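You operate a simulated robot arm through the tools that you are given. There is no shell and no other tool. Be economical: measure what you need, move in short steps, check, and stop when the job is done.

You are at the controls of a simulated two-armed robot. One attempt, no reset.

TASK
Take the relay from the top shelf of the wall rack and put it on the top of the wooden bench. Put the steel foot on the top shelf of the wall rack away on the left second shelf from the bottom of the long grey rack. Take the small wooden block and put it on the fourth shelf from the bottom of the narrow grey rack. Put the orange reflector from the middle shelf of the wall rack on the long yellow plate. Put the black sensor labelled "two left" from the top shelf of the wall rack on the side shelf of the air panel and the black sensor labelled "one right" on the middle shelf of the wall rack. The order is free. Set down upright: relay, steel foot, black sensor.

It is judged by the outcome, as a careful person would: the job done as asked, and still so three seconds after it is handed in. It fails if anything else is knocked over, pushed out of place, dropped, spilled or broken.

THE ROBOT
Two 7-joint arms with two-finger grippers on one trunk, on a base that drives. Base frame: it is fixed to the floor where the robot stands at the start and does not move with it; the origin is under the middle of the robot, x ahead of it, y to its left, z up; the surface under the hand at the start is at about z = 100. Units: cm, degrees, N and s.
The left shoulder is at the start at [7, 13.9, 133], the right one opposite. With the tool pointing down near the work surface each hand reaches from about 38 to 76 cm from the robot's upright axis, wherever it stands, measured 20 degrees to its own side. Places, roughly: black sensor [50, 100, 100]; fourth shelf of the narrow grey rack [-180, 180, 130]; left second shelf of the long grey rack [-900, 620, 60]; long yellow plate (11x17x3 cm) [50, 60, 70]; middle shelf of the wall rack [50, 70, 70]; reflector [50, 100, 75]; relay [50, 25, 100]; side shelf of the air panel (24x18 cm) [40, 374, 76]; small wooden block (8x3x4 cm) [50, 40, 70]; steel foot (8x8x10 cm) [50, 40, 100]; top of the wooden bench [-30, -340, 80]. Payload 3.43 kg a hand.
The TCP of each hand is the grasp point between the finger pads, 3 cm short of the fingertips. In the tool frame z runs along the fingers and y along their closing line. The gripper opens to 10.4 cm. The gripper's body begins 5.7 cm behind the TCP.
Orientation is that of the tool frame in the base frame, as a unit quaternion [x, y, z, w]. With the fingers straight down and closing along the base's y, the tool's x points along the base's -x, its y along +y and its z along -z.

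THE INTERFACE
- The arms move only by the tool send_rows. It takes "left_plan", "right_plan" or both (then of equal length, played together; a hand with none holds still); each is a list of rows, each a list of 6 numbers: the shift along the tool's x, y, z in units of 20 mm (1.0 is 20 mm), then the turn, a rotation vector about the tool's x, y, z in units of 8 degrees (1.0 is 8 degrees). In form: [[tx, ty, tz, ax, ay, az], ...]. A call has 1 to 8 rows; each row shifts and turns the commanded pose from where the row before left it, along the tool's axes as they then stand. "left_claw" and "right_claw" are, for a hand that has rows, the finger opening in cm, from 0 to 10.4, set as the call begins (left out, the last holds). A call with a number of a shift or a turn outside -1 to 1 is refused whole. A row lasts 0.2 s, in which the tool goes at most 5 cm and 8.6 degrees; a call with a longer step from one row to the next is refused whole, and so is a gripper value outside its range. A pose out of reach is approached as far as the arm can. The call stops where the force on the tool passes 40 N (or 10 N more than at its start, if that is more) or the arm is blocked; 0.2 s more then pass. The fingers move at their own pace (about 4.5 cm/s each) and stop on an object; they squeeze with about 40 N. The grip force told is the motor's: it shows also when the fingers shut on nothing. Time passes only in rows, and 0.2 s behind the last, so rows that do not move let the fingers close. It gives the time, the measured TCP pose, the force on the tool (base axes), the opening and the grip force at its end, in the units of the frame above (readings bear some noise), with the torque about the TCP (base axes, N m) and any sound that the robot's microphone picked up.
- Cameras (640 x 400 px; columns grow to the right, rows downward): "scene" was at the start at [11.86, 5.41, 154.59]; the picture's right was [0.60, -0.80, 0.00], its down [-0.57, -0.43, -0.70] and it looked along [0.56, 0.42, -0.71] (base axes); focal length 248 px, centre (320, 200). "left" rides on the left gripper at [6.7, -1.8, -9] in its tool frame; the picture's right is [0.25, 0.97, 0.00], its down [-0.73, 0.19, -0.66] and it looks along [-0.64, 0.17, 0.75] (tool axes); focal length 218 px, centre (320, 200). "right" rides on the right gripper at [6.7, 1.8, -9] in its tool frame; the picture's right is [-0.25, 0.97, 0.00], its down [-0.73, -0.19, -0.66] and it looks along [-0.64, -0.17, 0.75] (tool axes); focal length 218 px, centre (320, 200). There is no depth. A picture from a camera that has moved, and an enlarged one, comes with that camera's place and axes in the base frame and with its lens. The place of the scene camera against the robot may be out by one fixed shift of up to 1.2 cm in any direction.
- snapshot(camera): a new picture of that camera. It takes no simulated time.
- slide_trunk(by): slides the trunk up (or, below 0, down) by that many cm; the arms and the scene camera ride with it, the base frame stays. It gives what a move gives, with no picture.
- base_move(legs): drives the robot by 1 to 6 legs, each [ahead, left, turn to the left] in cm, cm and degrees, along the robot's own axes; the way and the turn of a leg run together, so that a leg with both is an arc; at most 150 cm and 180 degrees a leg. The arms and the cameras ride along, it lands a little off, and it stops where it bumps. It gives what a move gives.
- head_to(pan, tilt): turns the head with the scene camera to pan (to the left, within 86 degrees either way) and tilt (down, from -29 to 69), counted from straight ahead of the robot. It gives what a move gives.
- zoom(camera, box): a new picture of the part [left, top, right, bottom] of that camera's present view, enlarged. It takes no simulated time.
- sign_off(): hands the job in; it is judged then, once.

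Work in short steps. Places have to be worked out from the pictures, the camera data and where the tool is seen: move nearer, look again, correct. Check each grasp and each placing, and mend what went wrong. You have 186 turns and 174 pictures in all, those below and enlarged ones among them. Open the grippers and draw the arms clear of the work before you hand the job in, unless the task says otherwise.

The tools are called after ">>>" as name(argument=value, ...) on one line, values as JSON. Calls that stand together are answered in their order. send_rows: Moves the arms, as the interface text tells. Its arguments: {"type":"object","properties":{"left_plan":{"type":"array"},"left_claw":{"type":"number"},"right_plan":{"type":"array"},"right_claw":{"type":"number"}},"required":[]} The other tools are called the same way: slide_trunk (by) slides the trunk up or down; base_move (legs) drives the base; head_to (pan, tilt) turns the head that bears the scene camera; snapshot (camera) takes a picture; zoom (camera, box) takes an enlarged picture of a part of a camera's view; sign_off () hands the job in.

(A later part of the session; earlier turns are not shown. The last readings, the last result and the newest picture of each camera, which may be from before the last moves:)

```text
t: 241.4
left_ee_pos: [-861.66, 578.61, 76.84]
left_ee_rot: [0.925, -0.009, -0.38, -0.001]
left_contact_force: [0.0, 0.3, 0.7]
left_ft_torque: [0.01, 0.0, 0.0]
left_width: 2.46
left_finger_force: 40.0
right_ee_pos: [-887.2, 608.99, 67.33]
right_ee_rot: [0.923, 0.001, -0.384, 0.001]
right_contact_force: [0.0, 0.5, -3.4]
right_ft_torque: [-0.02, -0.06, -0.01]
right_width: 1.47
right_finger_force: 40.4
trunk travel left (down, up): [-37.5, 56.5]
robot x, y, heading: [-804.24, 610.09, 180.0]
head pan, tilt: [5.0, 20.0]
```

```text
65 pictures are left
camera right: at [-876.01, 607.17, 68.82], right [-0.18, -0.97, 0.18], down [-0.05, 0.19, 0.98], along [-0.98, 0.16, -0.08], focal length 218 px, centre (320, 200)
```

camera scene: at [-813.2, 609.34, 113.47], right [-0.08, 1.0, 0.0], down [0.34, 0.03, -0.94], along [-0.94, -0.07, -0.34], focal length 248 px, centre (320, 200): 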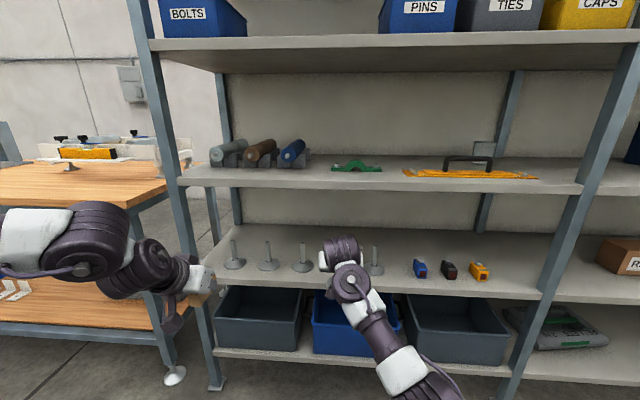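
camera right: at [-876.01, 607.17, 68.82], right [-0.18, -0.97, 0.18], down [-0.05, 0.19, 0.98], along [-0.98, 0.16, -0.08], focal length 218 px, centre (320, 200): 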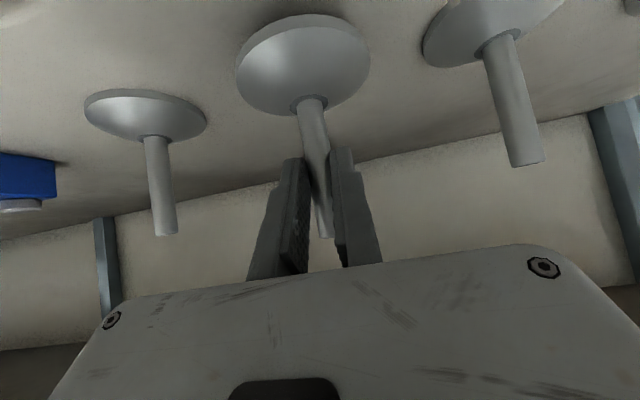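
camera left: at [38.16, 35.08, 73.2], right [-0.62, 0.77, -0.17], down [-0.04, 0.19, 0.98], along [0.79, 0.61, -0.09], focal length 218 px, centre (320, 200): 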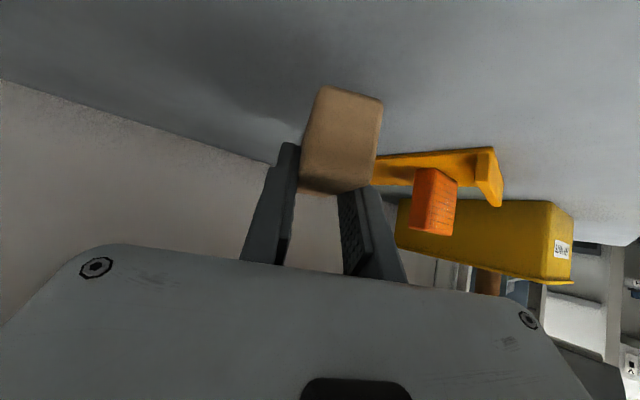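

Continue lowering in small steps until the weight comes off.

>>> send_rows(right_plan=[[0.1, 0, 0.1, 0, 0, 0], [0.1, 0, 0.1, 0, 0, 0]])

>>> send_rows(right_plan=[[0.1, 0, 0.1, 0, 0, 0], [0.08, 0, 0.08, 0, 0, 0]])

>>> send_rows(right_plan=[[0.07, 0, 0.07, 0, 0, 0], [0.07, 0, 0.07, 0, 0, 0]])

```text
t: 242.0
left_ee_pos: [-861.59, 578.71, 76.78]
left_ee_rot: [0.925, -0.01, -0.381, -0.002]
left_contact_force: [-0.1, -0.3, -0.2]
left_ft_torque: [0.0, -0.01, 0.0]
left_width: 2.46
left_finger_force: 39.9
right_ee_pos: [-887.07, 609.05, 66.79]
right_ee_rot: [0.924, 0.001, -0.383, 0.001]
right_contact_force: [-0.3, 0.0, -3.2]
right_ft_torque: [0.02, -0.07, 0.0]
right_width: 1.47
right_finger_force: 40.1
trunk travel left (down, up): [-37.5, 56.5]
robot x, y, heading: [-804.4, 609.58, 180.0]
head pan, tilt: [5.0, 20.0]
```

```text
t: 242.6
left_ee_pos: [-861.55, 578.67, 76.76]
left_ee_rot: [0.925, -0.009, -0.38, -0.002]
left_contact_force: [-0.3, 0.0, -1.4]
left_ft_torque: [-0.01, 0.01, 0.03]
left_width: 2.47
left_finger_force: 40.2
right_ee_pos: [-886.98, 609.07, 66.37]
right_ee_rot: [0.923, 0.001, -0.384, 0.0]
right_contact_force: [0.6, 0.4, -3.5]
right_ft_torque: [0.0, -0.06, -0.03]
right_width: 1.47
right_finger_force: 39.6
trunk travel left (down, up): [-37.5, 56.5]
robot x, y, heading: [-803.91, 609.76, 179.8]
head pan, tilt: [5.0, 20.0]
```

```text
t: 243.2
left_ee_pos: [-861.61, 578.88, 76.79]
left_ee_rot: [0.925, -0.009, -0.38, -0.002]
left_contact_force: [0.7, 0.0, -0.9]
left_ft_torque: [-0.02, 0.01, -0.02]
left_width: 2.47
left_finger_force: 39.9
right_ee_pos: [-886.98, 608.98, 65.85]
right_ee_rot: [0.924, 0.001, -0.382, 0.0]
right_contact_force: [-0.4, -0.3, -3.8]
right_ft_torque: [0.01, -0.06, 0.01]
right_width: 1.48
right_finger_force: 40.3
trunk travel left (down, up): [-37.5, 56.5]
robot x, y, heading: [-804.27, 610.0, 180.0]
head pan, tilt: [5.0, 20.0]
```

>>> snapshot(camera="right")

>>> send_rows(right_plan=[[0.1, 0, 0.1, 0, 0, 0], [0.07, 0, 0.07, 0, 0, 0]])

>>> send_rows(right_plan=[[0.07, 0, 0.07, 0, 0, 0], [0.07, 0, 0.07, 0, 0, 0]])

```text
64 pictures are left
camera right: at [-875.81, 607.2, 67.32], right [-0.18, -0.97, 0.18], down [-0.05, 0.19, 0.98], along [-0.98, 0.16, -0.08], focal length 218 px, centre (320, 200)
```

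right: 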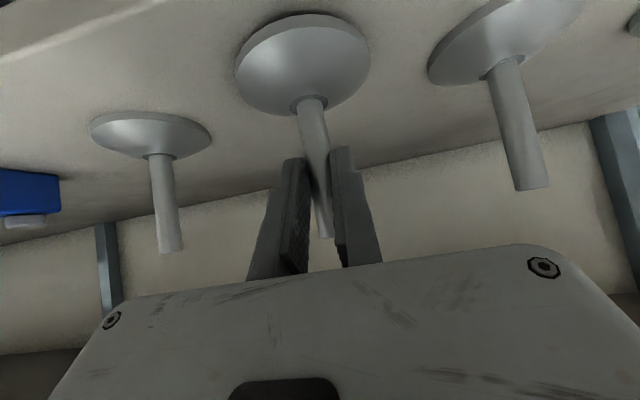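

```text
t: 243.8
left_ee_pos: [-861.69, 578.65, 76.78]
left_ee_rot: [0.925, -0.009, -0.38, -0.001]
left_contact_force: [0.2, -0.4, -0.4]
left_ft_torque: [-0.02, -0.01, -0.01]
left_width: 2.46
left_finger_force: 40.4
right_ee_pos: [-886.89, 609.03, 65.35]
right_ee_rot: [0.924, 0.001, -0.383, 0.0]
right_contact_force: [-0.7, 0.0, -3.5]
right_ft_torque: [0.0, -0.07, 0.0]
right_width: 1.51
right_finger_force: 40.2
right hand out of reach, approached as far as the arm can: row 1
trunk travel left (down, up): [-37.5, 56.5]
robot x, y, heading: [-804.31, 609.91, 180.1]
head pan, tilt: [5.0, 20.0]
```

```text
t: 244.4
left_ee_pos: [-861.59, 578.83, 76.88]
left_ee_rot: [0.924, -0.01, -0.381, -0.002]
left_contact_force: [0.5, 0.5, 1.0]
left_ft_torque: [-0.02, -0.03, -0.01]
left_width: 2.46
left_finger_force: 40.1
right_ee_pos: [-886.75, 609.1, 65.24]
right_ee_rot: [0.923, 0.001, -0.386, 0.001]
right_contact_force: [-5.7, -0.2, 6.5]
right_ft_torque: [-0.04, 0.01, 0.03]
right_width: 1.46
right_finger_force: 40.4
trunk travel left (down, up): [-37.5, 56.5]
robot x, y, heading: [-804.15, 609.45, 179.8]
head pan, tilt: [5.0, 20.0]
```

Contact (force reversed to +6.5 N). Release and retreat.

>>> send_rows(right_plan=[[-0.03, 0, -0.03, 0, 0, 0], [0, 0, 0, 0, 0, 0], [0, 0, 0, 0, 0, 0], [0, 0, 0, 0, 0, 0]], right_claw=6)

>>> send_rows(right_plan=[[0, 0, -0.5, 0, 0, 0], [0.2, 0, -1, 0, 0, 0], [0.2, 0, -1, 0, 0, 0], [0.2, 0, -1, 0, 0, 0], [0.2, 0, -1, 0, 0, 0]])

>>> snapshot(camera="right")

```text
t: 245.4
left_ee_pos: [-861.46, 578.74, 76.8]
left_ee_rot: [0.925, -0.009, -0.38, -0.002]
left_contact_force: [0.7, -0.1, -1.3]
left_ft_torque: [-0.01, -0.01, -0.01]
left_width: 2.46
left_finger_force: 40.5
right_ee_pos: [-886.78, 609.19, 65.07]
right_ee_rot: [0.924, 0.003, -0.383, 0.001]
right_contact_force: [-0.8, -0.5, 0.5]
right_ft_torque: [-0.02, -0.02, 0.01]
right_width: 6.02
right_finger_force: 0.1
trunk travel left (down, up): [-37.5, 56.5]
robot x, y, heading: [-804.14, 609.53, 179.8]
head pan, tilt: [5.0, 20.0]
```

```text
t: 246.6
left_ee_pos: [-861.6, 578.71, 76.79]
left_ee_rot: [0.924, -0.01, -0.381, -0.002]
left_contact_force: [0.6, 0.3, -0.4]
left_ft_torque: [-0.03, 0.01, 0.0]
left_width: 2.48
left_finger_force: 39.9
right_ee_pos: [-879.14, 609.1, 70.24]
right_ee_rot: [0.924, 0.001, -0.383, 0.001]
right_contact_force: [0.9, -0.4, 0.5]
right_ft_torque: [0.01, 0.05, -0.02]
right_width: 6.01
right_finger_force: 0.1
right hand out of reach, approached as far as the arm can: row 1
trunk travel left (down, up): [-37.5, 56.5]
robot x, y, heading: [-804.32, 609.46, 179.9]
head pan, tilt: [5.0, 20.0]
```

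```text
63 pictures are left
camera right: at [-868.03, 607.25, 71.75], right [-0.18, -0.97, 0.18], down [-0.05, 0.19, 0.98], along [-0.98, 0.16, -0.08], focal length 218 px, centre (320, 200)
```

right: 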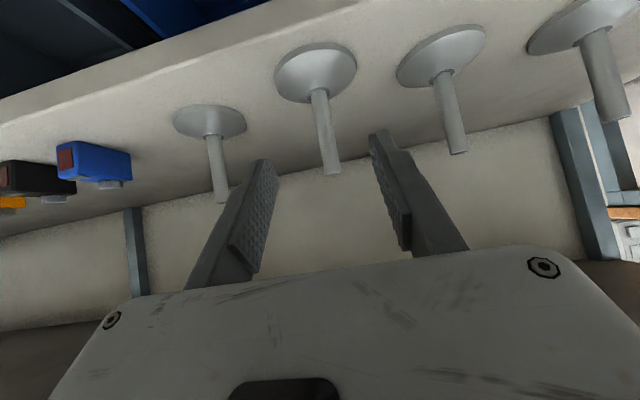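

Foot stands in place. Back off, raise the trunk, and turn to view the south-east.

>>> base_move(legs=[[-60, 0, 0], [-40, -30, 0]])

>>> slide_trunk(by=40)

>>> base_move(legs=[[0, 0, 120]])

>>> head_to(pan=0, tilt=12)

>>> snapshot(camera="scene")

```text
t: 252.6
left_ee_pos: [-760.79, 609.19, 76.77]
left_ee_rot: [0.925, -0.009, -0.38, -0.001]
left_contact_force: [0.5, 0.2, 0.1]
left_ft_torque: [0.01, 0.01, 0.02]
left_width: 2.49
left_finger_force: 40.0
right_ee_pos: [-778.41, 639.48, 70.21]
right_ee_rot: [0.924, 0.001, -0.383, 0.001]
right_contact_force: [0.6, -0.4, 0.0]
right_ft_torque: [-0.02, 0.01, 0.01]
right_width: 6.01
right_finger_force: 0.0
trunk travel left (down, up): [-37.5, 56.5]
robot x, y, heading: [-703.52, 639.89, 179.6]
head pan, tilt: [5.0, 20.0]
```

```text
t: 256.4
left_ee_pos: [-760.73, 609.14, 116.83]
left_ee_rot: [0.925, -0.009, -0.38, -0.002]
left_contact_force: [0.1, 0.2, 0.7]
left_ft_torque: [0.02, 0.0, 0.01]
left_width: 2.46
left_finger_force: 40.1
right_ee_pos: [-778.29, 639.49, 110.23]
right_ee_rot: [0.924, 0.001, -0.384, 0.001]
right_contact_force: [-0.8, -0.2, -0.6]
right_ft_torque: [0.02, 0.0, -0.02]
right_width: 5.98
right_finger_force: 0.0
trunk travel left (down, up): [-77.5, 16.5]
robot x, y, heading: [-703.57, 639.86, 179.9]
head pan, tilt: [5.0, 20.0]
```

```text
t: 261.8
left_ee_pos: [-649.06, 604.03, 116.85]
left_ee_rot: [0.482, 0.789, -0.198, 0.326]
left_contact_force: [-0.4, 0.0, -0.3]
left_ft_torque: [0.04, 0.0, 0.0]
left_width: 2.45
left_finger_force: 40.3
right_ee_pos: [-667.45, 574.04, 110.26]
right_ee_rot: [0.473, 0.793, -0.196, 0.329]
right_contact_force: [0.2, 1.1, -0.6]
right_ft_torque: [-0.02, 0.02, 0.0]
right_width: 6.0
right_finger_force: 0.0
trunk travel left (down, up): [-77.5, 16.5]
robot x, y, heading: [-703.41, 640.01, -61.9]
head pan, tilt: [5.0, 20.0]
```

```text
t: 262.5
left_ee_pos: [-649.11, 604.05, 116.81]
left_ee_rot: [0.482, 0.789, -0.196, 0.326]
left_contact_force: [-0.4, -0.7, -0.7]
left_ft_torque: [-0.02, 0.02, 0.02]
left_width: 2.46
left_finger_force: 39.8
right_ee_pos: [-667.4, 574.14, 110.25]
right_ee_rot: [0.473, 0.793, -0.196, 0.33]
right_contact_force: [-0.2, -0.2, -0.3]
right_ft_torque: [-0.01, -0.03, 0.03]
right_width: 5.97
right_finger_force: 0.1
trunk travel left (down, up): [-77.5, 16.5]
robot x, y, heading: [-703.69, 639.56, -61.9]
head pan, tilt: [0.0, 12.0]
```

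```text
62 pictures are left
camera scene: at [-696.25, 627.71, 154.79], right [-0.88, -0.47, 0.0], down [-0.1, 0.18, -0.98], along [0.46, -0.86, -0.21], focal length 248 px, centre (320, 200)
```

scene: 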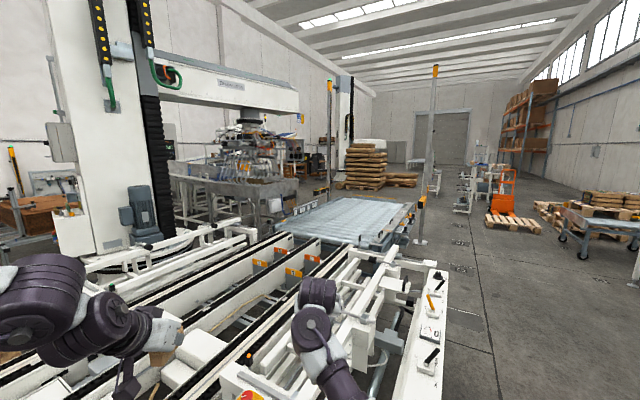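

A palletizing line runs south along x≈-560…-695; I'll pass on its west side going south, then look east.

>>> base_move(legs=[[0, 0, -28], [0, -40, 0], [150, 0, 0], [150, 0, 0], [120, 0, 0]])

>>> head_to(pan=50, tilt=15)

>>> snapshot(camera="scene")

```text
t: 285.8
left_ee_pos: [-704.85, 169.84, 116.78]
left_ee_rot: [0.655, 0.653, -0.268, 0.269]
left_contact_force: [-0.2, 0.2, -0.5]
left_ft_torque: [0.01, 0.03, 0.0]
left_width: 2.47
left_finger_force: 40.4
right_ee_pos: [-734.93, 151.72, 110.2]
right_ee_rot: [0.647, 0.659, -0.269, 0.274]
right_contact_force: [-1.2, -0.3, 0.6]
right_ft_torque: [0.0, -0.02, -0.01]
right_width: 6.02
right_finger_force: 0.1
trunk travel left (down, up): [-77.5, 16.5]
robot x, y, heading: [-736.68, 226.48, -89.4]
head pan, tilt: [0.0, 12.0]
```

```text
t: 287.0
left_ee_pos: [-704.98, 169.75, 116.86]
left_ee_rot: [0.655, 0.653, -0.267, 0.27]
left_contact_force: [-0.1, 0.0, 1.4]
left_ft_torque: [-0.04, 0.0, 0.0]
left_width: 2.46
left_finger_force: 39.6
right_ee_pos: [-735.05, 151.72, 110.27]
right_ee_rot: [0.647, 0.659, -0.268, 0.273]
right_contact_force: [-0.2, -0.2, -0.4]
right_ft_torque: [0.02, 0.05, 0.02]
right_width: 6.03
right_finger_force: 0.0
trunk travel left (down, up): [-77.5, 16.5]
robot x, y, heading: [-736.19, 226.96, -89.1]
head pan, tilt: [50.0, 15.0]
```

```text
61 pictures are left
camera scene: at [-728.98, 216.24, 154.31], right [-0.63, -0.77, 0.0], down [-0.2, 0.16, -0.97], along [0.75, -0.61, -0.26], focal length 248 px, centre (320, 200)
```

scene: 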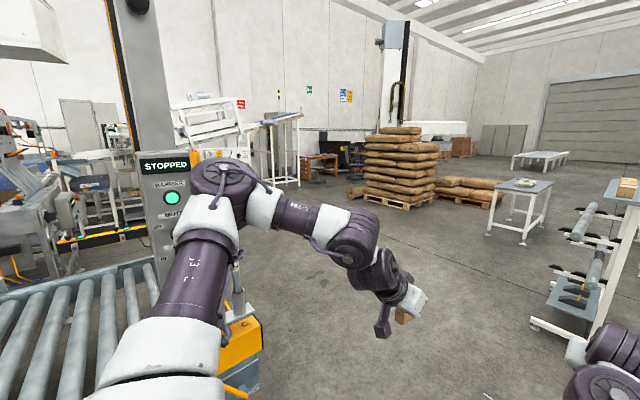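

Open floor south and east. Go south to y≈95, turn east, and drive ~300 cm.

>>> base_move(legs=[[130, 0, 0], [0, 0, 89.4], [150, 0, 0], [120, 0, 0]])

>>> head_to(pan=15, tilt=12)

>>> snapshot(camera="scene")

```text
t: 310.0
left_ee_pos: [-408.1, 137.75, 116.84]
left_ee_rot: [-0.013, 0.925, 0.008, 0.38]
left_contact_force: [-0.1, -0.5, -0.2]
left_ft_torque: [0.02, 0.0, -0.04]
left_width: 2.47
left_finger_force: 40.6
right_ee_pos: [-388.94, 108.38, 110.29]
right_ee_rot: [-0.025, 0.923, 0.01, 0.383]
right_contact_force: [-0.6, 1.1, 0.6]
right_ft_torque: [0.0, -0.03, 0.01]
right_width: 5.97
right_finger_force: 0.1
trunk travel left (down, up): [-77.5, 16.5]
robot x, y, heading: [-463.92, 104.06, 2.9]
head pan, tilt: [50.0, 15.0]
```

```text
t: 311.1
left_ee_pos: [-408.1, 137.82, 116.8]
left_ee_rot: [-0.014, 0.925, 0.008, 0.38]
left_contact_force: [0.0, -0.8, -0.3]
left_ft_torque: [0.0, -0.01, 0.0]
left_width: 2.44
left_finger_force: 40.3
right_ee_pos: [-388.96, 108.45, 110.35]
right_ee_rot: [-0.024, 0.923, 0.01, 0.384]
right_contact_force: [0.4, -0.9, 0.1]
right_ft_torque: [0.01, 0.0, -0.01]
right_width: 6.01
right_finger_force: 0.0
trunk travel left (down, up): [-77.5, 16.5]
robot x, y, heading: [-463.79, 104.56, 2.6]
head pan, tilt: [15.0, 12.0]
```

```text
60 pictures are left
camera scene: at [-449.53, 107.82, 154.8], right [0.3, -0.95, 0.0], down [-0.2, -0.06, -0.98], along [0.93, 0.3, -0.21], focal length 248 px, centre (320, 200)
```

scene: 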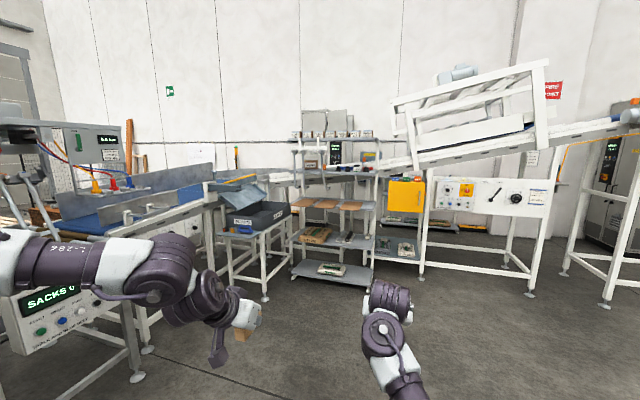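

The narrow grey rack is right ahead, facing me. Zoom in on it.

>>> zoom(camera="scene", box=[270, 100, 430, 300])

```text
2.00 times, centred on (350, 200) of scene
camera zoom: at [-449.53, 107.82, 154.8], right [0.3, -0.95, 0.0], down [-0.2, -0.06, -0.98], along [0.93, 0.3, -0.21], focal length 495 px, centre (260, 200)
```

zoom: 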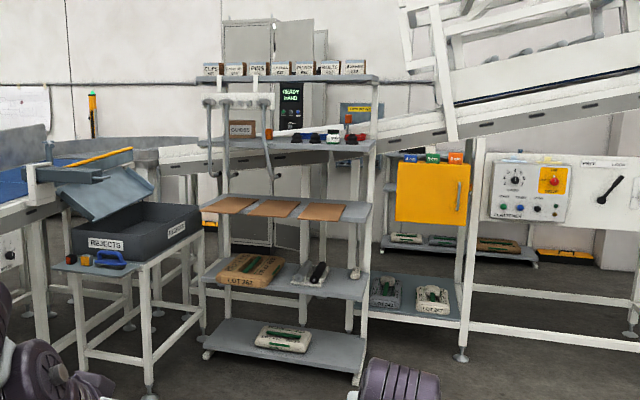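

4th shelf (z≈130) front at x≈-235, y 127–203, with items and hooks on the left part. Drive nearer, raise the trunk and look.

>>> base_move(legs=[[0, 0, -2.7], [115, 15, 0]])

>>> slide_trunk(by=16)

>>> head_to(pan=25, tilt=15)

>>> snapshot(camera="scene")

>>> snapshot(camera="left")

```text
t: 317.3
left_ee_pos: [-292.91, 152.74, 116.82]
left_ee_rot: [-0.002, 0.925, 0.003, 0.381]
left_contact_force: [-0.5, 0.1, -0.7]
left_ft_torque: [0.01, 0.0, -0.02]
left_width: 2.44
left_finger_force: 39.4
right_ee_pos: [-274.47, 122.89, 110.24]
right_ee_rot: [-0.013, 0.923, 0.005, 0.383]
right_contact_force: [-0.7, 0.3, 0.3]
right_ft_torque: [-0.02, -0.03, 0.05]
right_width: 6.0
right_finger_force: 0.0
trunk travel left (down, up): [-77.5, 16.5]
robot x, y, heading: [-349.36, 120.38, 1.3]
head pan, tilt: [15.0, 12.0]
```

```text
t: 319.2
left_ee_pos: [-292.83, 152.79, 132.79]
left_ee_rot: [-0.001, 0.925, 0.003, 0.381]
left_contact_force: [0.3, -0.1, -1.5]
left_ft_torque: [0.0, 0.03, 0.01]
left_width: 2.43
left_finger_force: 39.8
right_ee_pos: [-274.44, 122.8, 126.26]
right_ee_rot: [-0.012, 0.923, 0.005, 0.384]
right_contact_force: [-0.2, -0.1, 0.2]
right_ft_torque: [0.03, -0.02, -0.04]
right_width: 6.0
right_finger_force: 0.1
trunk travel left (down, up): [-93.5, 0.5]
robot x, y, heading: [-349.6, 120.3, 1.4]
head pan, tilt: [15.0, 12.0]
```

```text
t: 319.9
left_ee_pos: [-292.85, 152.65, 132.77]
left_ee_rot: [-0.002, 0.925, 0.002, 0.381]
left_contact_force: [0.4, -0.1, -0.5]
left_ft_torque: [0.03, 0.0, -0.02]
left_width: 2.47
left_finger_force: 40.0
right_ee_pos: [-274.49, 122.8, 126.28]
right_ee_rot: [-0.012, 0.924, 0.005, 0.383]
right_contact_force: [0.0, 0.0, 0.0]
right_ft_torque: [-0.02, 0.0, -0.01]
right_width: 6.01
right_finger_force: 0.0
trunk travel left (down, up): [-93.5, 0.5]
robot x, y, heading: [-349.25, 120.59, 1.2]
head pan, tilt: [25.0, 15.0]
```

```text
58 pictures are left
camera scene: at [-335.59, 125.29, 170.31], right [0.44, -0.9, 0.0], down [-0.23, -0.11, -0.97], along [0.87, 0.43, -0.26], focal length 248 px, centre (320, 200)
```

scene: 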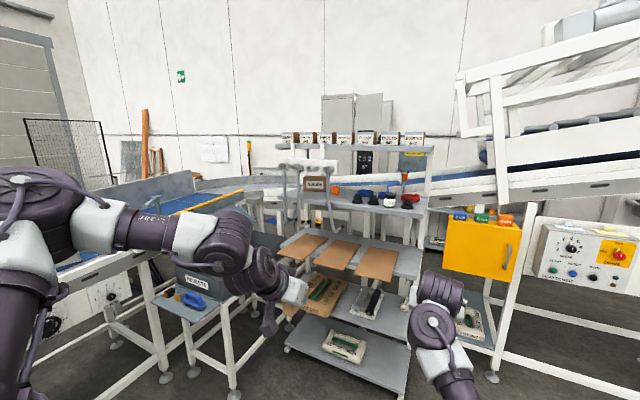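

```text
57 pictures are left
camera left: at [-303.82, 150.86, 134.51], right [-0.18, 0.97, -0.17], down [0.06, 0.19, 0.98], along [0.98, 0.17, -0.09], focal length 218 px, centre (320, 200)
```

left: 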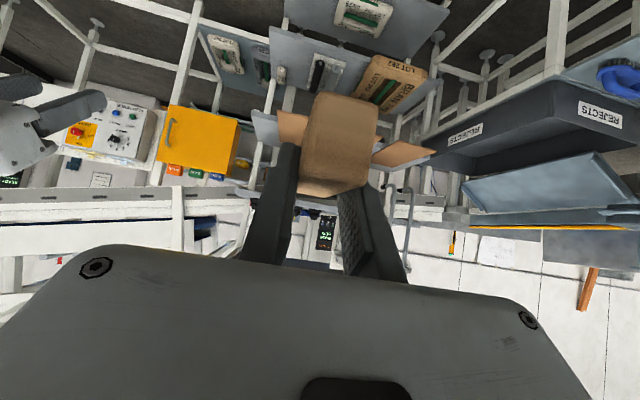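

>>> zoom(camera="scene", box=[265, 125, 445, 240])

```text
3.48 times, centred on (355, 182) of scene
camera zoom: at [-335.59, 125.29, 170.31], right [0.44, -0.9, 0.0], down [-0.23, -0.11, -0.97], along [0.87, 0.43, -0.26], focal length 861 px, centre (198, 261)
```

zoom: 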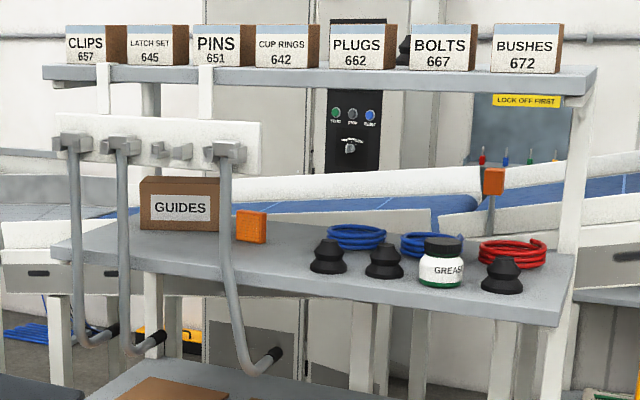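

There's a usable front strip between two black cups near y≈164.5 (shelf front x≈-206). Raise the left hand, retract the right one, and advance.

>>> send_rows(left_plan=[[-0.53, 0, -0.53, 0, 0, 0], [-0.53, 0, -0.53, 0, 0, 0], [-0.53, 0, -0.53, 0, 0, 0], [-0.53, 0, -0.53, 0, 0, 0], [0, 0, 0, 0, 0, 0], [0, 0, 0, 0, 0, 0], [0, 0, 0, 0, 0, 0], [0, 0, 0, 0, 0, 0]], right_plan=[[0.7, -0.6, -0.7, 0, 0, 0], [0.7, -0.6, -0.7, 0, 0, 0], [0.7, -0.6, -0.7, 0, 0, 0], [0.7, -0.6, -0.7, 0, 0, 0], [0.7, -0.6, -0.7, 0, 0, 0], [0.7, -0.6, -0.7, 0, 0, 0], [0.7, -0.6, -0.7, 0, 0, 0], [0.7, -0.6, -0.7, 0, 0, 0]])

>>> base_move(legs=[[55, 9, -1.2]])

>>> snapshot(camera="left")

>>> snapshot(camera="scene")

```text
t: 321.7
left_ee_pos: [-292.96, 152.77, 139.08]
left_ee_rot: [-0.001, 0.924, 0.003, 0.381]
left_contact_force: [-0.6, 0.3, -0.6]
left_ft_torque: [-0.04, 0.02, 0.01]
left_width: 2.45
left_finger_force: 40.3
right_ee_pos: [-289.97, 112.67, 126.5]
right_ee_rot: [-0.012, 0.923, 0.005, 0.384]
right_contact_force: [-0.3, 1.0, -0.3]
right_ft_torque: [0.05, 0.02, 0.01]
right_width: 6.0
right_finger_force: 0.1
trunk travel left (down, up): [-93.5, 0.5]
robot x, y, heading: [-349.23, 120.61, 1.4]
head pan, tilt: [25.0, 15.0]
```

```text
t: 324.9
left_ee_pos: [-236.23, 161.34, 138.91]
left_ee_rot: [0.009, 0.924, -0.002, 0.381]
left_contact_force: [0.3, -0.3, -1.3]
left_ft_torque: [-0.02, -0.01, 0.0]
left_width: 2.46
left_finger_force: 40.0
right_ee_pos: [-234.47, 121.2, 126.48]
right_ee_rot: [-0.001, 0.923, 0.001, 0.385]
right_contact_force: [-0.4, 0.2, 0.3]
right_ft_torque: [0.0, 0.01, 0.0]
right_width: 6.0
right_finger_force: 0.0
trunk travel left (down, up): [-93.5, 0.5]
robot x, y, heading: [-293.57, 130.1, -0.1]
head pan, tilt: [25.0, 15.0]
```

```text
55 pictures are left
camera left: at [-247.35, 159.86, 140.61], right [-0.16, 0.97, -0.17], down [0.06, 0.19, 0.98], along [0.98, 0.15, -0.09], focal length 218 px, centre (320, 200)
```

left: 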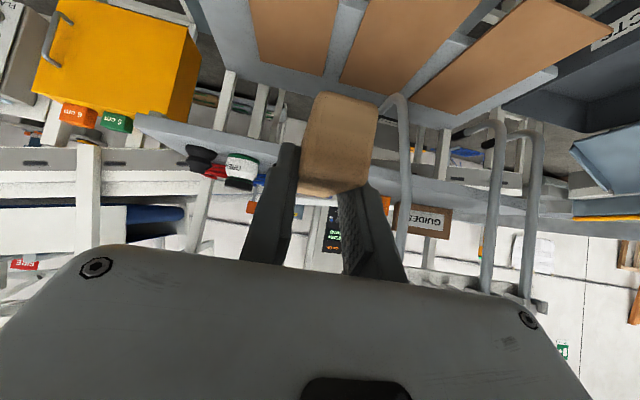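

```text
54 pictures are left
camera scene: at [-279.77, 134.78, 170.33], right [0.42, -0.91, 0.0], down [-0.23, -0.11, -0.97], along [0.88, 0.41, -0.26], focal length 248 px, centre (320, 200)
```

scene: 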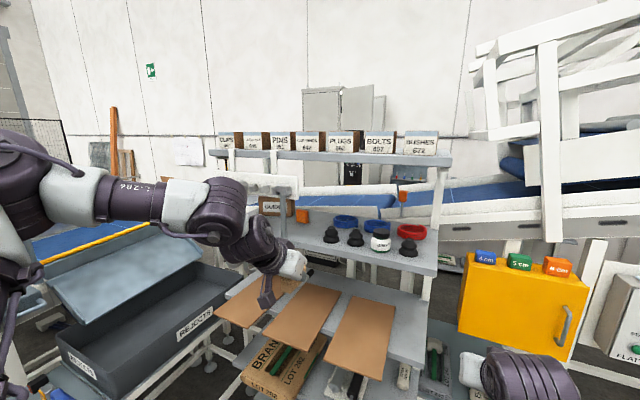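

The gap is tighter than hoped; a better spot is left of cup 1 at ≈[-200,175] entering with the hand yawed 30° left to miss the hook rod (≈[-213,178]). Yaw the left hand, tuck the right further, and reposition.

>>> send_rows(left_plan=[[0, 0, 0, -0.66, 0, -0.66], [0, 0, 0, -0.66, 0, -0.66], [0, 0, 0, -0.66, 0, -0.66], [0, 0, 0, -0.66, 0, -0.66], [0, 0, 0, 0, 0, 0], [0, 0, 0, 0, 0, 0]], right_plan=[[0.4, -0.95, -0.4, 0, 0, 0], [0.4, -0.95, -0.4, 0, 0, 0], [0.4, -0.95, -0.4, 0, 0, 0], [0.4, -0.95, -0.4, 0, 0, 0], [0.4, -0.95, -0.4, 0, 0, 0], [0.4, -0.95, -0.4, 0, 0, 0]])

>>> base_move(legs=[[15, 4, 0]])

>>> snapshot(camera="left")

>>> zoom(camera="scene", box=[200, 170, 440, 320])

```text
t: 326.3
left_ee_pos: [-233.38, 162.57, 139.64]
left_ee_rot: [-0.183, 0.904, 0.082, 0.378]
left_contact_force: [0.3, 0.4, 0.3]
left_ft_torque: [0.01, -0.01, 0.02]
left_width: 2.48
left_finger_force: 40.1
left hand out of reach, approached as far as the arm can: row 3, 4
right_ee_pos: [-241.26, 109.78, 126.57]
right_ee_rot: [-0.003, 0.923, 0.002, 0.384]
right_contact_force: [-0.4, 0.3, 0.8]
right_ft_torque: [0.01, -0.03, -0.03]
right_width: 6.01
right_finger_force: 0.1
trunk travel left (down, up): [-93.5, 0.5]
robot x, y, heading: [-293.32, 129.92, -0.1]
head pan, tilt: [25.0, 15.0]
```

```text
t: 327.7
left_ee_pos: [-218.39, 166.55, 139.67]
left_ee_rot: [-0.182, 0.904, 0.081, 0.378]
left_contact_force: [-0.7, -0.5, -0.2]
left_ft_torque: [0.03, -0.02, 0.0]
left_width: 2.45
left_finger_force: 40.3
right_ee_pos: [-226.36, 113.83, 126.66]
right_ee_rot: [-0.001, 0.923, 0.001, 0.385]
right_contact_force: [-0.9, -0.7, 0.3]
right_ft_torque: [-0.01, 0.0, 0.0]
right_width: 6.01
right_finger_force: 0.0
trunk travel left (down, up): [-93.5, 0.5]
robot x, y, heading: [-278.55, 134.52, -0.3]
head pan, tilt: [25.0, 15.0]
```

```text
53 pictures are left
camera left: at [-227.86, 160.62, 141.22], right [-0.54, 0.82, -0.17], down [-0.03, 0.18, 0.98], along [0.84, 0.54, -0.07], focal length 218 px, centre (320, 200)
```

left: 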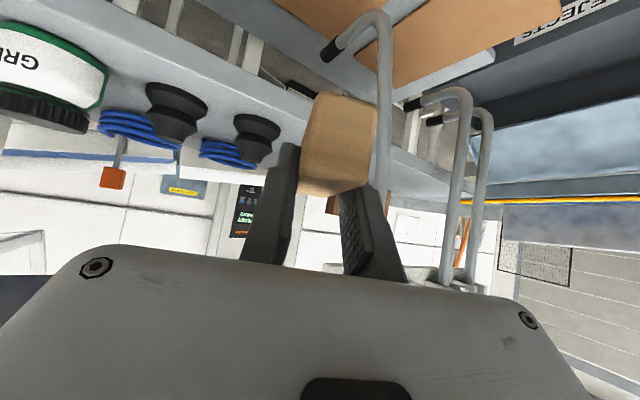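

```text
2.67 times, centred on (320, 245) of scene
camera zoom: at [-264.95, 138.76, 170.36], right [0.42, -0.91, 0.0], down [-0.23, -0.11, -0.97], along [0.88, 0.41, -0.26], focal length 660 px, centre (320, 80)
```

zoom: 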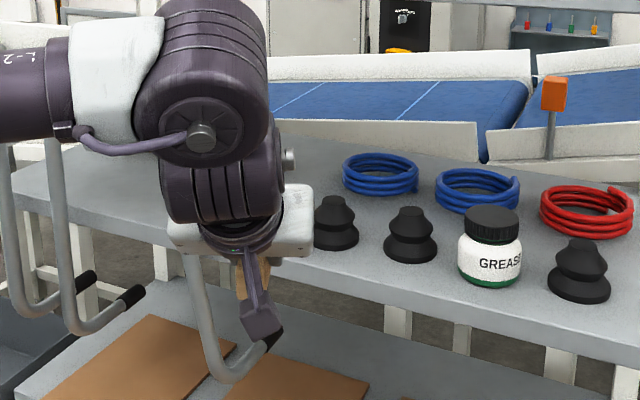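

Free gap between cup 1 (edge y≈171) and rod (≈[-207,181]). Advance the base 12 cm ahead, 5 cm left, then check.

>>> base_move(legs=[[12, 5, 0.3]])

>>> snapshot(camera="left")

```text
t: 329.0
left_ee_pos: [-206.12, 171.74, 139.82]
left_ee_rot: [-0.185, 0.903, 0.083, 0.378]
left_contact_force: [0.1, 0.6, 0.1]
left_ft_torque: [-0.01, -0.02, -0.03]
left_width: 2.48
left_finger_force: 39.7
right_ee_pos: [-213.88, 118.97, 126.62]
right_ee_rot: [-0.004, 0.923, 0.002, 0.384]
right_contact_force: [-0.7, 0.4, 0.4]
right_ft_torque: [0.03, -0.01, 0.02]
right_width: 6.04
right_finger_force: 0.0
trunk travel left (down, up): [-93.5, 0.5]
robot x, y, heading: [-265.92, 139.25, 0.2]
head pan, tilt: [25.0, 15.0]
```

```text
51 pictures are left
camera left: at [-215.62, 165.7, 141.27], right [-0.55, 0.82, -0.17], down [-0.03, 0.18, 0.98], along [0.84, 0.54, -0.07], focal length 218 px, centre (320, 200)
```

left: 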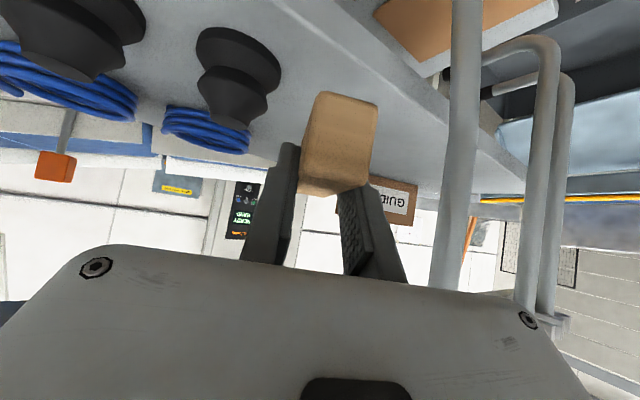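

Path is clear. Go 6.4 cm forward then start lowering.

>>> send_rows(left_plan=[[-0.56, 0.05, 0.56, 0, 0, 0], [-0.56, 0.05, 0.56, 0, 0, 0], [-0.56, 0.05, 0.56, 0, 0, 0], [-0.56, 0.05, 0.56, 0, 0, 0], [0.4, 0, 0.4, 0, 0, 0], [0.4, 0, 0.4, 0, 0, 0], [0.4, 0, 0.4, 0, 0, 0], [0.3, 0, 0.3, 0, 0, 0]])

>>> snapshot(camera="left")

```text
t: 330.8
left_ee_pos: [-200.26, 174.89, 135.36]
left_ee_rot: [-0.184, 0.905, 0.082, 0.376]
left_contact_force: [-0.8, 0.4, 0.1]
left_ft_torque: [0.0, 0.0, 0.01]
left_width: 2.46
left_finger_force: 40.4
right_ee_pos: [-213.53, 119.04, 126.45]
right_ee_rot: [-0.004, 0.923, 0.001, 0.384]
right_contact_force: [-1.0, -0.1, 0.5]
right_ft_torque: [0.01, 0.01, -0.02]
right_width: 5.99
right_finger_force: 0.1
trunk travel left (down, up): [-93.5, 0.5]
robot x, y, heading: [-266.0, 139.41, -0.0]
head pan, tilt: [25.0, 15.0]
```

```text
50 pictures are left
camera left: at [-209.63, 168.86, 136.9], right [-0.55, 0.82, -0.17], down [-0.03, 0.18, 0.98], along [0.84, 0.54, -0.08], focal length 218 px, centre (320, 200)
```

left: 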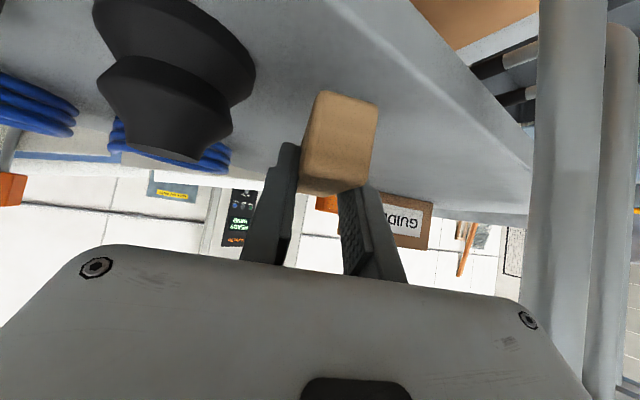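

Move 1.5 cm further in and lower to contact.

>>> send_rows(left_plan=[[-0.5, 0, 0.5, 0, 0, 0], [0.2, 0, 0.2, 0, 0, 0], [0.2, 0, 0.2, 0, 0, 0], [0.1, 0, 0.1, 0, 0, 0]])

>>> send_rows(left_plan=[[0.1, 0, 0.1, 0, 0, 0], [0.1, 0, 0.1, 0, 0, 0]])

>>> send_rows(left_plan=[[0.08, 0, 0.08, 0, 0, 0], [0.08, 0, 0.08, 0, 0, 0]])

>>> snapshot(camera="left")

```text
t: 331.8
left_ee_pos: [-198.77, 175.35, 133.9]
left_ee_rot: [-0.185, 0.904, 0.082, 0.376]
left_contact_force: [-0.1, 0.0, 0.2]
left_ft_torque: [-0.01, 0.0, 0.0]
left_width: 2.45
left_finger_force: 40.5
right_ee_pos: [-213.46, 119.11, 126.34]
right_ee_rot: [-0.003, 0.924, 0.002, 0.383]
right_contact_force: [0.8, 0.3, -0.2]
right_ft_torque: [0.0, 0.0, 0.03]
right_width: 6.01
right_finger_force: 0.1
trunk travel left (down, up): [-93.5, 0.5]
robot x, y, heading: [-266.17, 139.2, 0.4]
head pan, tilt: [25.0, 15.0]
```

```text
t: 332.4
left_ee_pos: [-198.63, 175.4, 133.26]
left_ee_rot: [-0.185, 0.904, 0.083, 0.375]
left_contact_force: [0.3, 0.0, -0.3]
left_ft_torque: [-0.03, -0.03, 0.03]
left_width: 2.48
left_finger_force: 40.5
right_ee_pos: [-213.46, 119.14, 126.46]
right_ee_rot: [-0.004, 0.924, 0.002, 0.383]
right_contact_force: [0.3, 0.2, 0.2]
right_ft_torque: [0.0, 0.0, -0.02]
right_width: 5.99
right_finger_force: 0.3
trunk travel left (down, up): [-93.5, 0.5]
robot x, y, heading: [-265.93, 139.33, -0.1]
head pan, tilt: [25.0, 15.0]
```

```text
t: 333.0
left_ee_pos: [-198.76, 175.36, 133.27]
left_ee_rot: [-0.185, 0.903, 0.081, 0.379]
left_contact_force: [4.6, 2.9, 16.8]
left_ft_torque: [-0.2, 0.41, 0.0]
left_width: 2.47
left_finger_force: 39.8
right_ee_pos: [-213.62, 119.03, 126.54]
right_ee_rot: [-0.003, 0.923, 0.001, 0.385]
right_contact_force: [0.4, 0.2, -0.2]
right_ft_torque: [-0.01, 0.0, -0.03]
right_width: 6.02
right_finger_force: 0.0
trunk travel left (down, up): [-93.5, 0.5]
robot x, y, heading: [-266.01, 139.43, 0.3]
head pan, tilt: [25.0, 15.0]
```

```text
49 pictures are left
camera left: at [-208.2, 169.37, 134.75], right [-0.55, 0.82, -0.17], down [-0.04, 0.18, 0.98], along [0.84, 0.54, -0.07], focal length 218 px, centre (320, 200)
```

left: 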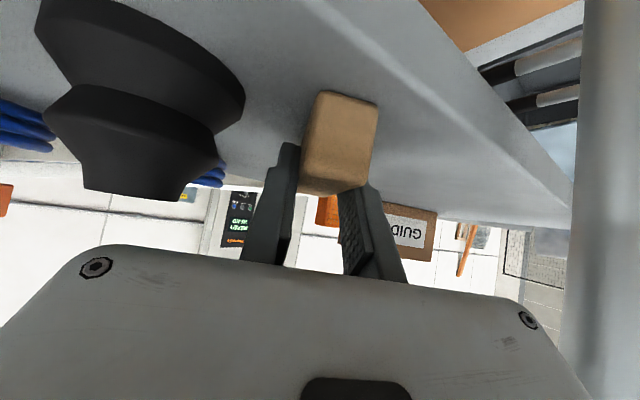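

Contact; block is well on the shelf. Release with small opening and retreat.

>>> send_rows(left_plan=[[-0.06, 0, -0.06, 0, 0, 0], [0, 0, 0, 0, 0, 0], [0, 0, 0, 0, 0, 0], [0, 0, 0, 0, 0, 0]], left_claw=4.5)

>>> send_rows(left_plan=[[0, 0, -0.6, 0, 0, 0], [0.2, 0, -1, 0, 0, 0], [0.4, 0, -1, 0, 0, 0], [0.4, 0, -1, 0, 0, 0], [0.4, 0, -1, 0, 0, 0]])

>>> snapshot(camera="left")

```text
t: 334.0
left_ee_pos: [-198.73, 175.46, 133.05]
left_ee_rot: [-0.185, 0.904, 0.083, 0.376]
left_contact_force: [0.9, 0.7, -1.0]
left_ft_torque: [0.01, -0.01, -0.03]
left_width: 4.51
left_finger_force: 0.0
right_ee_pos: [-213.48, 119.12, 126.45]
right_ee_rot: [-0.005, 0.924, 0.002, 0.383]
right_contact_force: [0.0, -0.4, -0.4]
right_ft_torque: [-0.01, -0.02, -0.01]
right_width: 5.99
right_finger_force: 0.0
trunk travel left (down, up): [-93.5, 0.5]
robot x, y, heading: [-266.46, 139.42, 0.4]
head pan, tilt: [25.0, 15.0]
```

```text
t: 335.2
left_ee_pos: [-205.87, 172.68, 137.53]
left_ee_rot: [-0.184, 0.905, 0.082, 0.375]
left_contact_force: [-0.1, 1.1, 0.1]
left_ft_torque: [-0.02, -0.01, 0.0]
left_width: 4.5
left_finger_force: 0.1
left hand out of reach, approached as far as the arm can: row 5
right_ee_pos: [-213.39, 119.23, 126.47]
right_ee_rot: [-0.004, 0.923, 0.001, 0.384]
right_contact_force: [-0.3, 0.1, -0.3]
right_ft_torque: [-0.03, 0.0, -0.02]
right_width: 5.99
right_finger_force: 0.2
trunk travel left (down, up): [-93.5, 0.5]
robot x, y, heading: [-265.95, 139.27, 0.5]
head pan, tilt: [25.0, 15.0]
```

```text
48 pictures are left
camera left: at [-215.42, 166.63, 139.11], right [-0.55, 0.82, -0.17], down [-0.03, 0.19, 0.98], along [0.84, 0.54, -0.08], focal length 218 px, centre (320, 200)
```

left: 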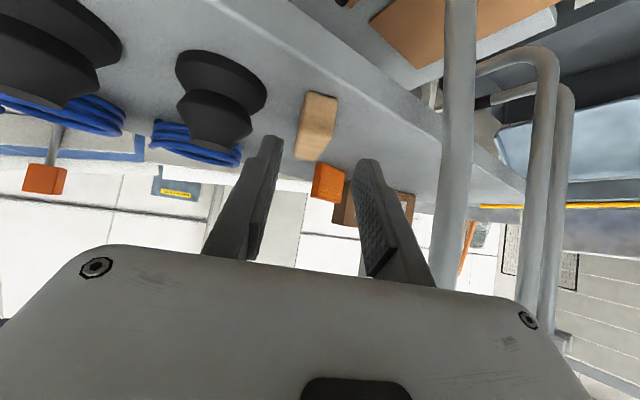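

Block is placed. Back out of the rack, un-yaw the left hand and straighten it forward to narrow the elbow, then check.

>>> base_move(legs=[[-70, -5, 0], [0, 0, -90]])

>>> send_rows(left_plan=[[-0.7, -0.5, 0.7, 0.62, 0, 0.62], [-0.7, -0.5, 0.7, 0.62, 0, 0.62], [-0.7, -0.5, 0.7, 0.62, 0, 0.62], [-0.7, -0.5, 0.7, 0.5, 0, 0.5], [-0.7, -0.5, 0.7, 0, 0, 0], [-0.7, -0.5, 0.7, 0, 0, 0], [-0.7, -0.5, 0.7, 0, 0, 0], [-0.7, -0.5, 0.7, 0, 0, 0]], right_plan=[[-0.7, 0.7, 0.7, 0, 0, 0], [-0.7, 0.7, 0.7, 0, 0, 0], [-0.7, 0.7, 0.7, 0, 0, 0], [-0.7, 0.7, 0.7, 0, 0, 0], [-0.7, 0.7, 0.7, 0, 0, 0], [-0.7, 0.7, 0.7, 0, 0, 0], [-0.7, 0.7, 0.7, 0, 0, 0], [-0.7, 0.7, 0.7, 0, 0, 0]])

>>> head_to(pan=20, tilt=20)

>>> snapshot(camera="scene")

```text
t: 342.9
left_ee_pos: [-302.52, 73.89, 137.61]
left_ee_rot: [0.517, 0.765, -0.211, 0.321]
left_contact_force: [-0.5, -0.1, 0.8]
left_ft_torque: [0.03, 0.01, 0.02]
left_width: 4.47
left_finger_force: 0.0
right_ee_pos: [-355.59, 82.35, 126.49]
right_ee_rot: [0.656, 0.651, -0.272, 0.27]
right_contact_force: [-0.3, -0.2, 0.2]
right_ft_torque: [0.0, -0.03, 0.01]
right_width: 6.0
right_finger_force: 0.0
trunk travel left (down, up): [-93.5, 0.5]
robot x, y, heading: [-334.68, 134.23, -90.8]
head pan, tilt: [25.0, 15.0]
```

```text
t: 344.6
left_ee_pos: [-308.7, 58.32, 137.07]
left_ee_rot: [0.679, 0.626, -0.278, 0.263]
left_contact_force: [-0.1, 0.0, -0.4]
left_ft_torque: [-0.01, 0.03, -0.03]
left_width: 4.49
left_finger_force: 0.0
left hand out of reach, approached as far as the arm can: row 8
right_ee_pos: [-344.38, 66.01, 126.49]
right_ee_rot: [0.656, 0.651, -0.272, 0.268]
right_contact_force: [0.3, 0.8, -0.7]
right_ft_torque: [0.02, 0.0, -0.01]
right_width: 6.02
right_finger_force: 0.1
trunk travel left (down, up): [-93.5, 0.5]
robot x, y, heading: [-334.86, 134.49, -90.7]
head pan, tilt: [25.0, 15.0]
```

```text
t: 345.3
left_ee_pos: [-308.75, 58.54, 137.37]
left_ee_rot: [0.68, 0.625, -0.279, 0.262]
left_contact_force: [0.4, -0.3, -0.6]
left_ft_torque: [-0.01, 0.03, 0.0]
left_width: 4.48
left_finger_force: 0.0
right_ee_pos: [-344.37, 66.15, 126.42]
right_ee_rot: [0.656, 0.65, -0.272, 0.27]
right_contact_force: [0.3, -0.7, -0.2]
right_ft_torque: [0.0, -0.02, 0.01]
right_width: 5.98
right_finger_force: 0.1
trunk travel left (down, up): [-93.5, 0.5]
robot x, y, heading: [-334.31, 134.46, -90.6]
head pan, tilt: [20.0, 20.0]
```

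```text
47 pictures are left
camera scene: at [-331.04, 120.94, 169.48], right [-0.94, -0.33, 0.0], down [-0.11, 0.32, -0.94], along [0.31, -0.89, -0.34], focal length 248 px, centre (320, 200)
```

scene: 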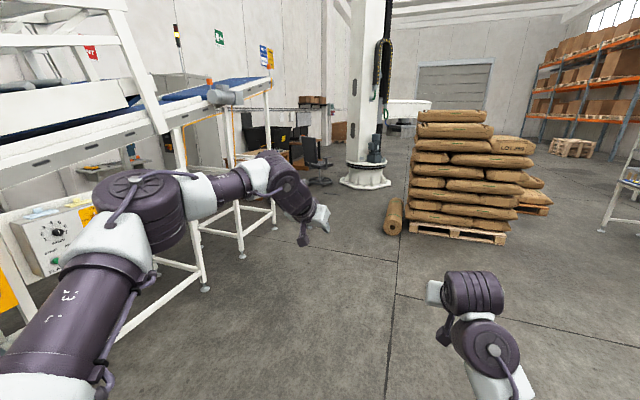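

Go south past the inclined conveyor: 150 cm, then diagonal to x≈-225, stopping at y≈-250; then look toward the bench.

>>> base_move(legs=[[130, 0, 0.6], [100, 105, 0], [140, 0, 0]])

>>> head_to(pan=60, tilt=20)

>>> snapshot(camera="scene")

```text
t: 364.9
left_ee_pos: [-189.21, -299.08, 137.55]
left_ee_rot: [0.66, 0.646, -0.27, 0.272]
left_contact_force: [0.0, -0.4, 0.2]
left_ft_torque: [-0.01, 0.02, 0.0]
left_width: 4.52
left_finger_force: 0.1
right_ee_pos: [-225.07, -293.52, 126.55]
right_ee_rot: [0.635, 0.67, -0.264, 0.279]
right_contact_force: [-0.7, 1.0, -0.2]
right_ft_torque: [0.03, -0.04, 0.01]
right_width: 6.0
right_finger_force: 0.0
trunk travel left (down, up): [-93.5, 0.5]
robot x, y, heading: [-219.32, -224.75, -87.1]
head pan, tilt: [20.0, 20.0]
```

```text
t: 366.0
left_ee_pos: [-189.13, -299.02, 137.46]
left_ee_rot: [0.661, 0.645, -0.271, 0.271]
left_contact_force: [0.2, 0.0, -0.3]
left_ft_torque: [0.0, 0.01, -0.03]
left_width: 4.53
left_finger_force: 0.0
right_ee_pos: [-225.02, -293.65, 126.47]
right_ee_rot: [0.636, 0.67, -0.264, 0.278]
right_contact_force: [0.0, -1.1, -0.7]
right_ft_torque: [0.0, 0.01, 0.02]
right_width: 6.0
right_finger_force: 0.0
trunk travel left (down, up): [-93.5, 0.5]
robot x, y, heading: [-219.36, -225.02, -87.5]
head pan, tilt: [60.0, 20.0]
```

```text
46 pictures are left
camera scene: at [-210.51, -233.86, 169.49], right [-0.46, -0.89, 0.0], down [-0.3, 0.16, -0.94], along [0.84, -0.43, -0.34], focal length 248 px, centre (320, 200)
```

scene: 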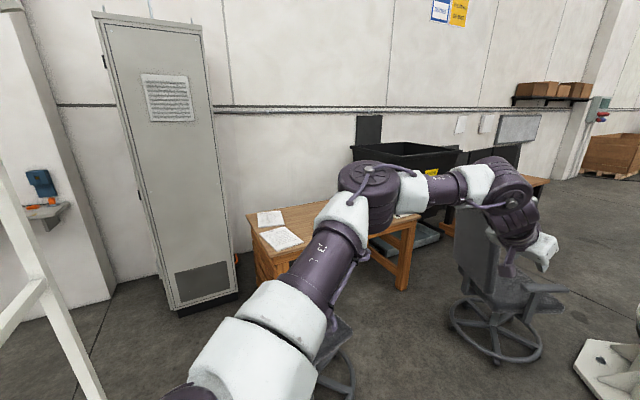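

The bench is best reached from the west side. Since the gap north of it is tight, I'll return to the wall rack by the known loop. First: back north, turn to face north, and strafe west.

>>> base_move(legs=[[0, 0, -2.6], [-115, 0, 0], [-135, -112, 0], [0, 0, -180], [25, 150, 0]])

```text
refused: leg 3 is longer than a leg can be; nothing moved
```

>>> base_move(legs=[[0, 0, -2.6], [-135, 0, 0], [-100, -110, 0], [0, 0, -180], [25, 140, 0], [0, 148, 0]])

```text
t: 401.5
left_ee_pos: [-649.79, 118.49, 137.49]
left_ee_rot: [-0.613, 0.691, 0.259, 0.284]
left_contact_force: [0.5, 0.0, 0.2]
left_ft_torque: [0.03, 0.0, 0.03]
left_width: 4.52
left_finger_force: 0.0
right_ee_pos: [-614.63, 109.49, 126.56]
right_ee_rot: [-0.638, 0.668, 0.265, 0.277]
right_contact_force: [0.3, -0.3, 0.0]
right_ft_torque: [-0.03, 0.03, -0.02]
right_width: 6.0
right_finger_force: 0.0
trunk travel left (down, up): [-93.5, 0.5]
robot x, y, heading: [-626.85, 41.55, 87.2]
head pan, tilt: [60.0, 20.0]
```

On track at (-627,42). Continue west to x≈-738 and north to y≈640.

>>> base_move(legs=[[0, 111, 2.8], [150, 0, 0], [150, 0, 0], [150, 0, 0], [105, 0, 0]])

```text
t: 433.9
left_ee_pos: [-753.85, 689.3, 137.47]
left_ee_rot: [-0.618, 0.686, 0.261, 0.281]
left_contact_force: [0.3, -0.3, -0.2]
left_ft_torque: [0.01, -0.04, -0.05]
left_width: 4.49
left_finger_force: 0.1
right_ee_pos: [-718.29, 680.96, 126.61]
right_ee_rot: [-0.644, 0.662, 0.268, 0.276]
right_contact_force: [-0.3, 0.1, -0.5]
right_ft_torque: [-0.01, 0.03, -0.02]
right_width: 6.02
right_finger_force: 0.1
trunk travel left (down, up): [-93.5, 0.5]
robot x, y, heading: [-729.55, 612.96, 88.2]
head pan, tilt: [60.0, 20.0]
```

Proceed between machine and table, turn east and continue.

>>> base_move(legs=[[52, -40, 0], [32, -50, 0], [0, 0, -88], [80, 9, 0], [47, 58, 0], [145, 4, 0]])

```text
t: 458.6
left_ee_pos: [-285.54, 779.47, 137.47]
left_ee_rot: [0.051, 0.922, -0.016, 0.384]
left_contact_force: [-0.2, -0.8, -0.4]
left_ft_torque: [-0.02, 0.01, -0.05]
left_width: 4.51
left_finger_force: 0.2
right_ee_pos: [-294.17, 744.13, 126.57]
right_ee_rot: [0.017, 0.924, -0.007, 0.383]
right_contact_force: [-0.7, 0.1, -0.4]
right_ft_torque: [0.0, 0.01, 0.01]
right_width: 5.98
right_finger_force: 0.0
trunk travel left (down, up): [-93.5, 0.5]
robot x, y, heading: [-361.99, 755.7, -2.5]
head pan, tilt: [60.0, 20.0]
```

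>>> base_move(legs=[[60, 32, 2.5], [150, 0, 0], [100, 0, 0], [0, 0, 90], [-150, 0, 0], [-125, 0, 0]])

```text
t: 491.2
left_ee_pos: [-71.18, 582.61, 137.41]
left_ee_rot: [-0.636, 0.67, 0.267, 0.275]
left_contact_force: [-0.5, -0.1, 0.6]
left_ft_torque: [-0.02, -0.02, -0.02]
left_width: 4.48
left_finger_force: 0.1
right_ee_pos: [-35.43, 576.07, 126.48]
right_ee_rot: [0.662, -0.645, -0.274, -0.267]
right_contact_force: [0.1, 0.4, 0.1]
right_ft_torque: [-0.02, 0.0, 0.0]
right_width: 5.97
right_finger_force: 0.0
trunk travel left (down, up): [-93.5, 0.5]
robot x, y, heading: [-42.81, 507.65, 91.0]
head pan, tilt: [60.0, 20.0]
```

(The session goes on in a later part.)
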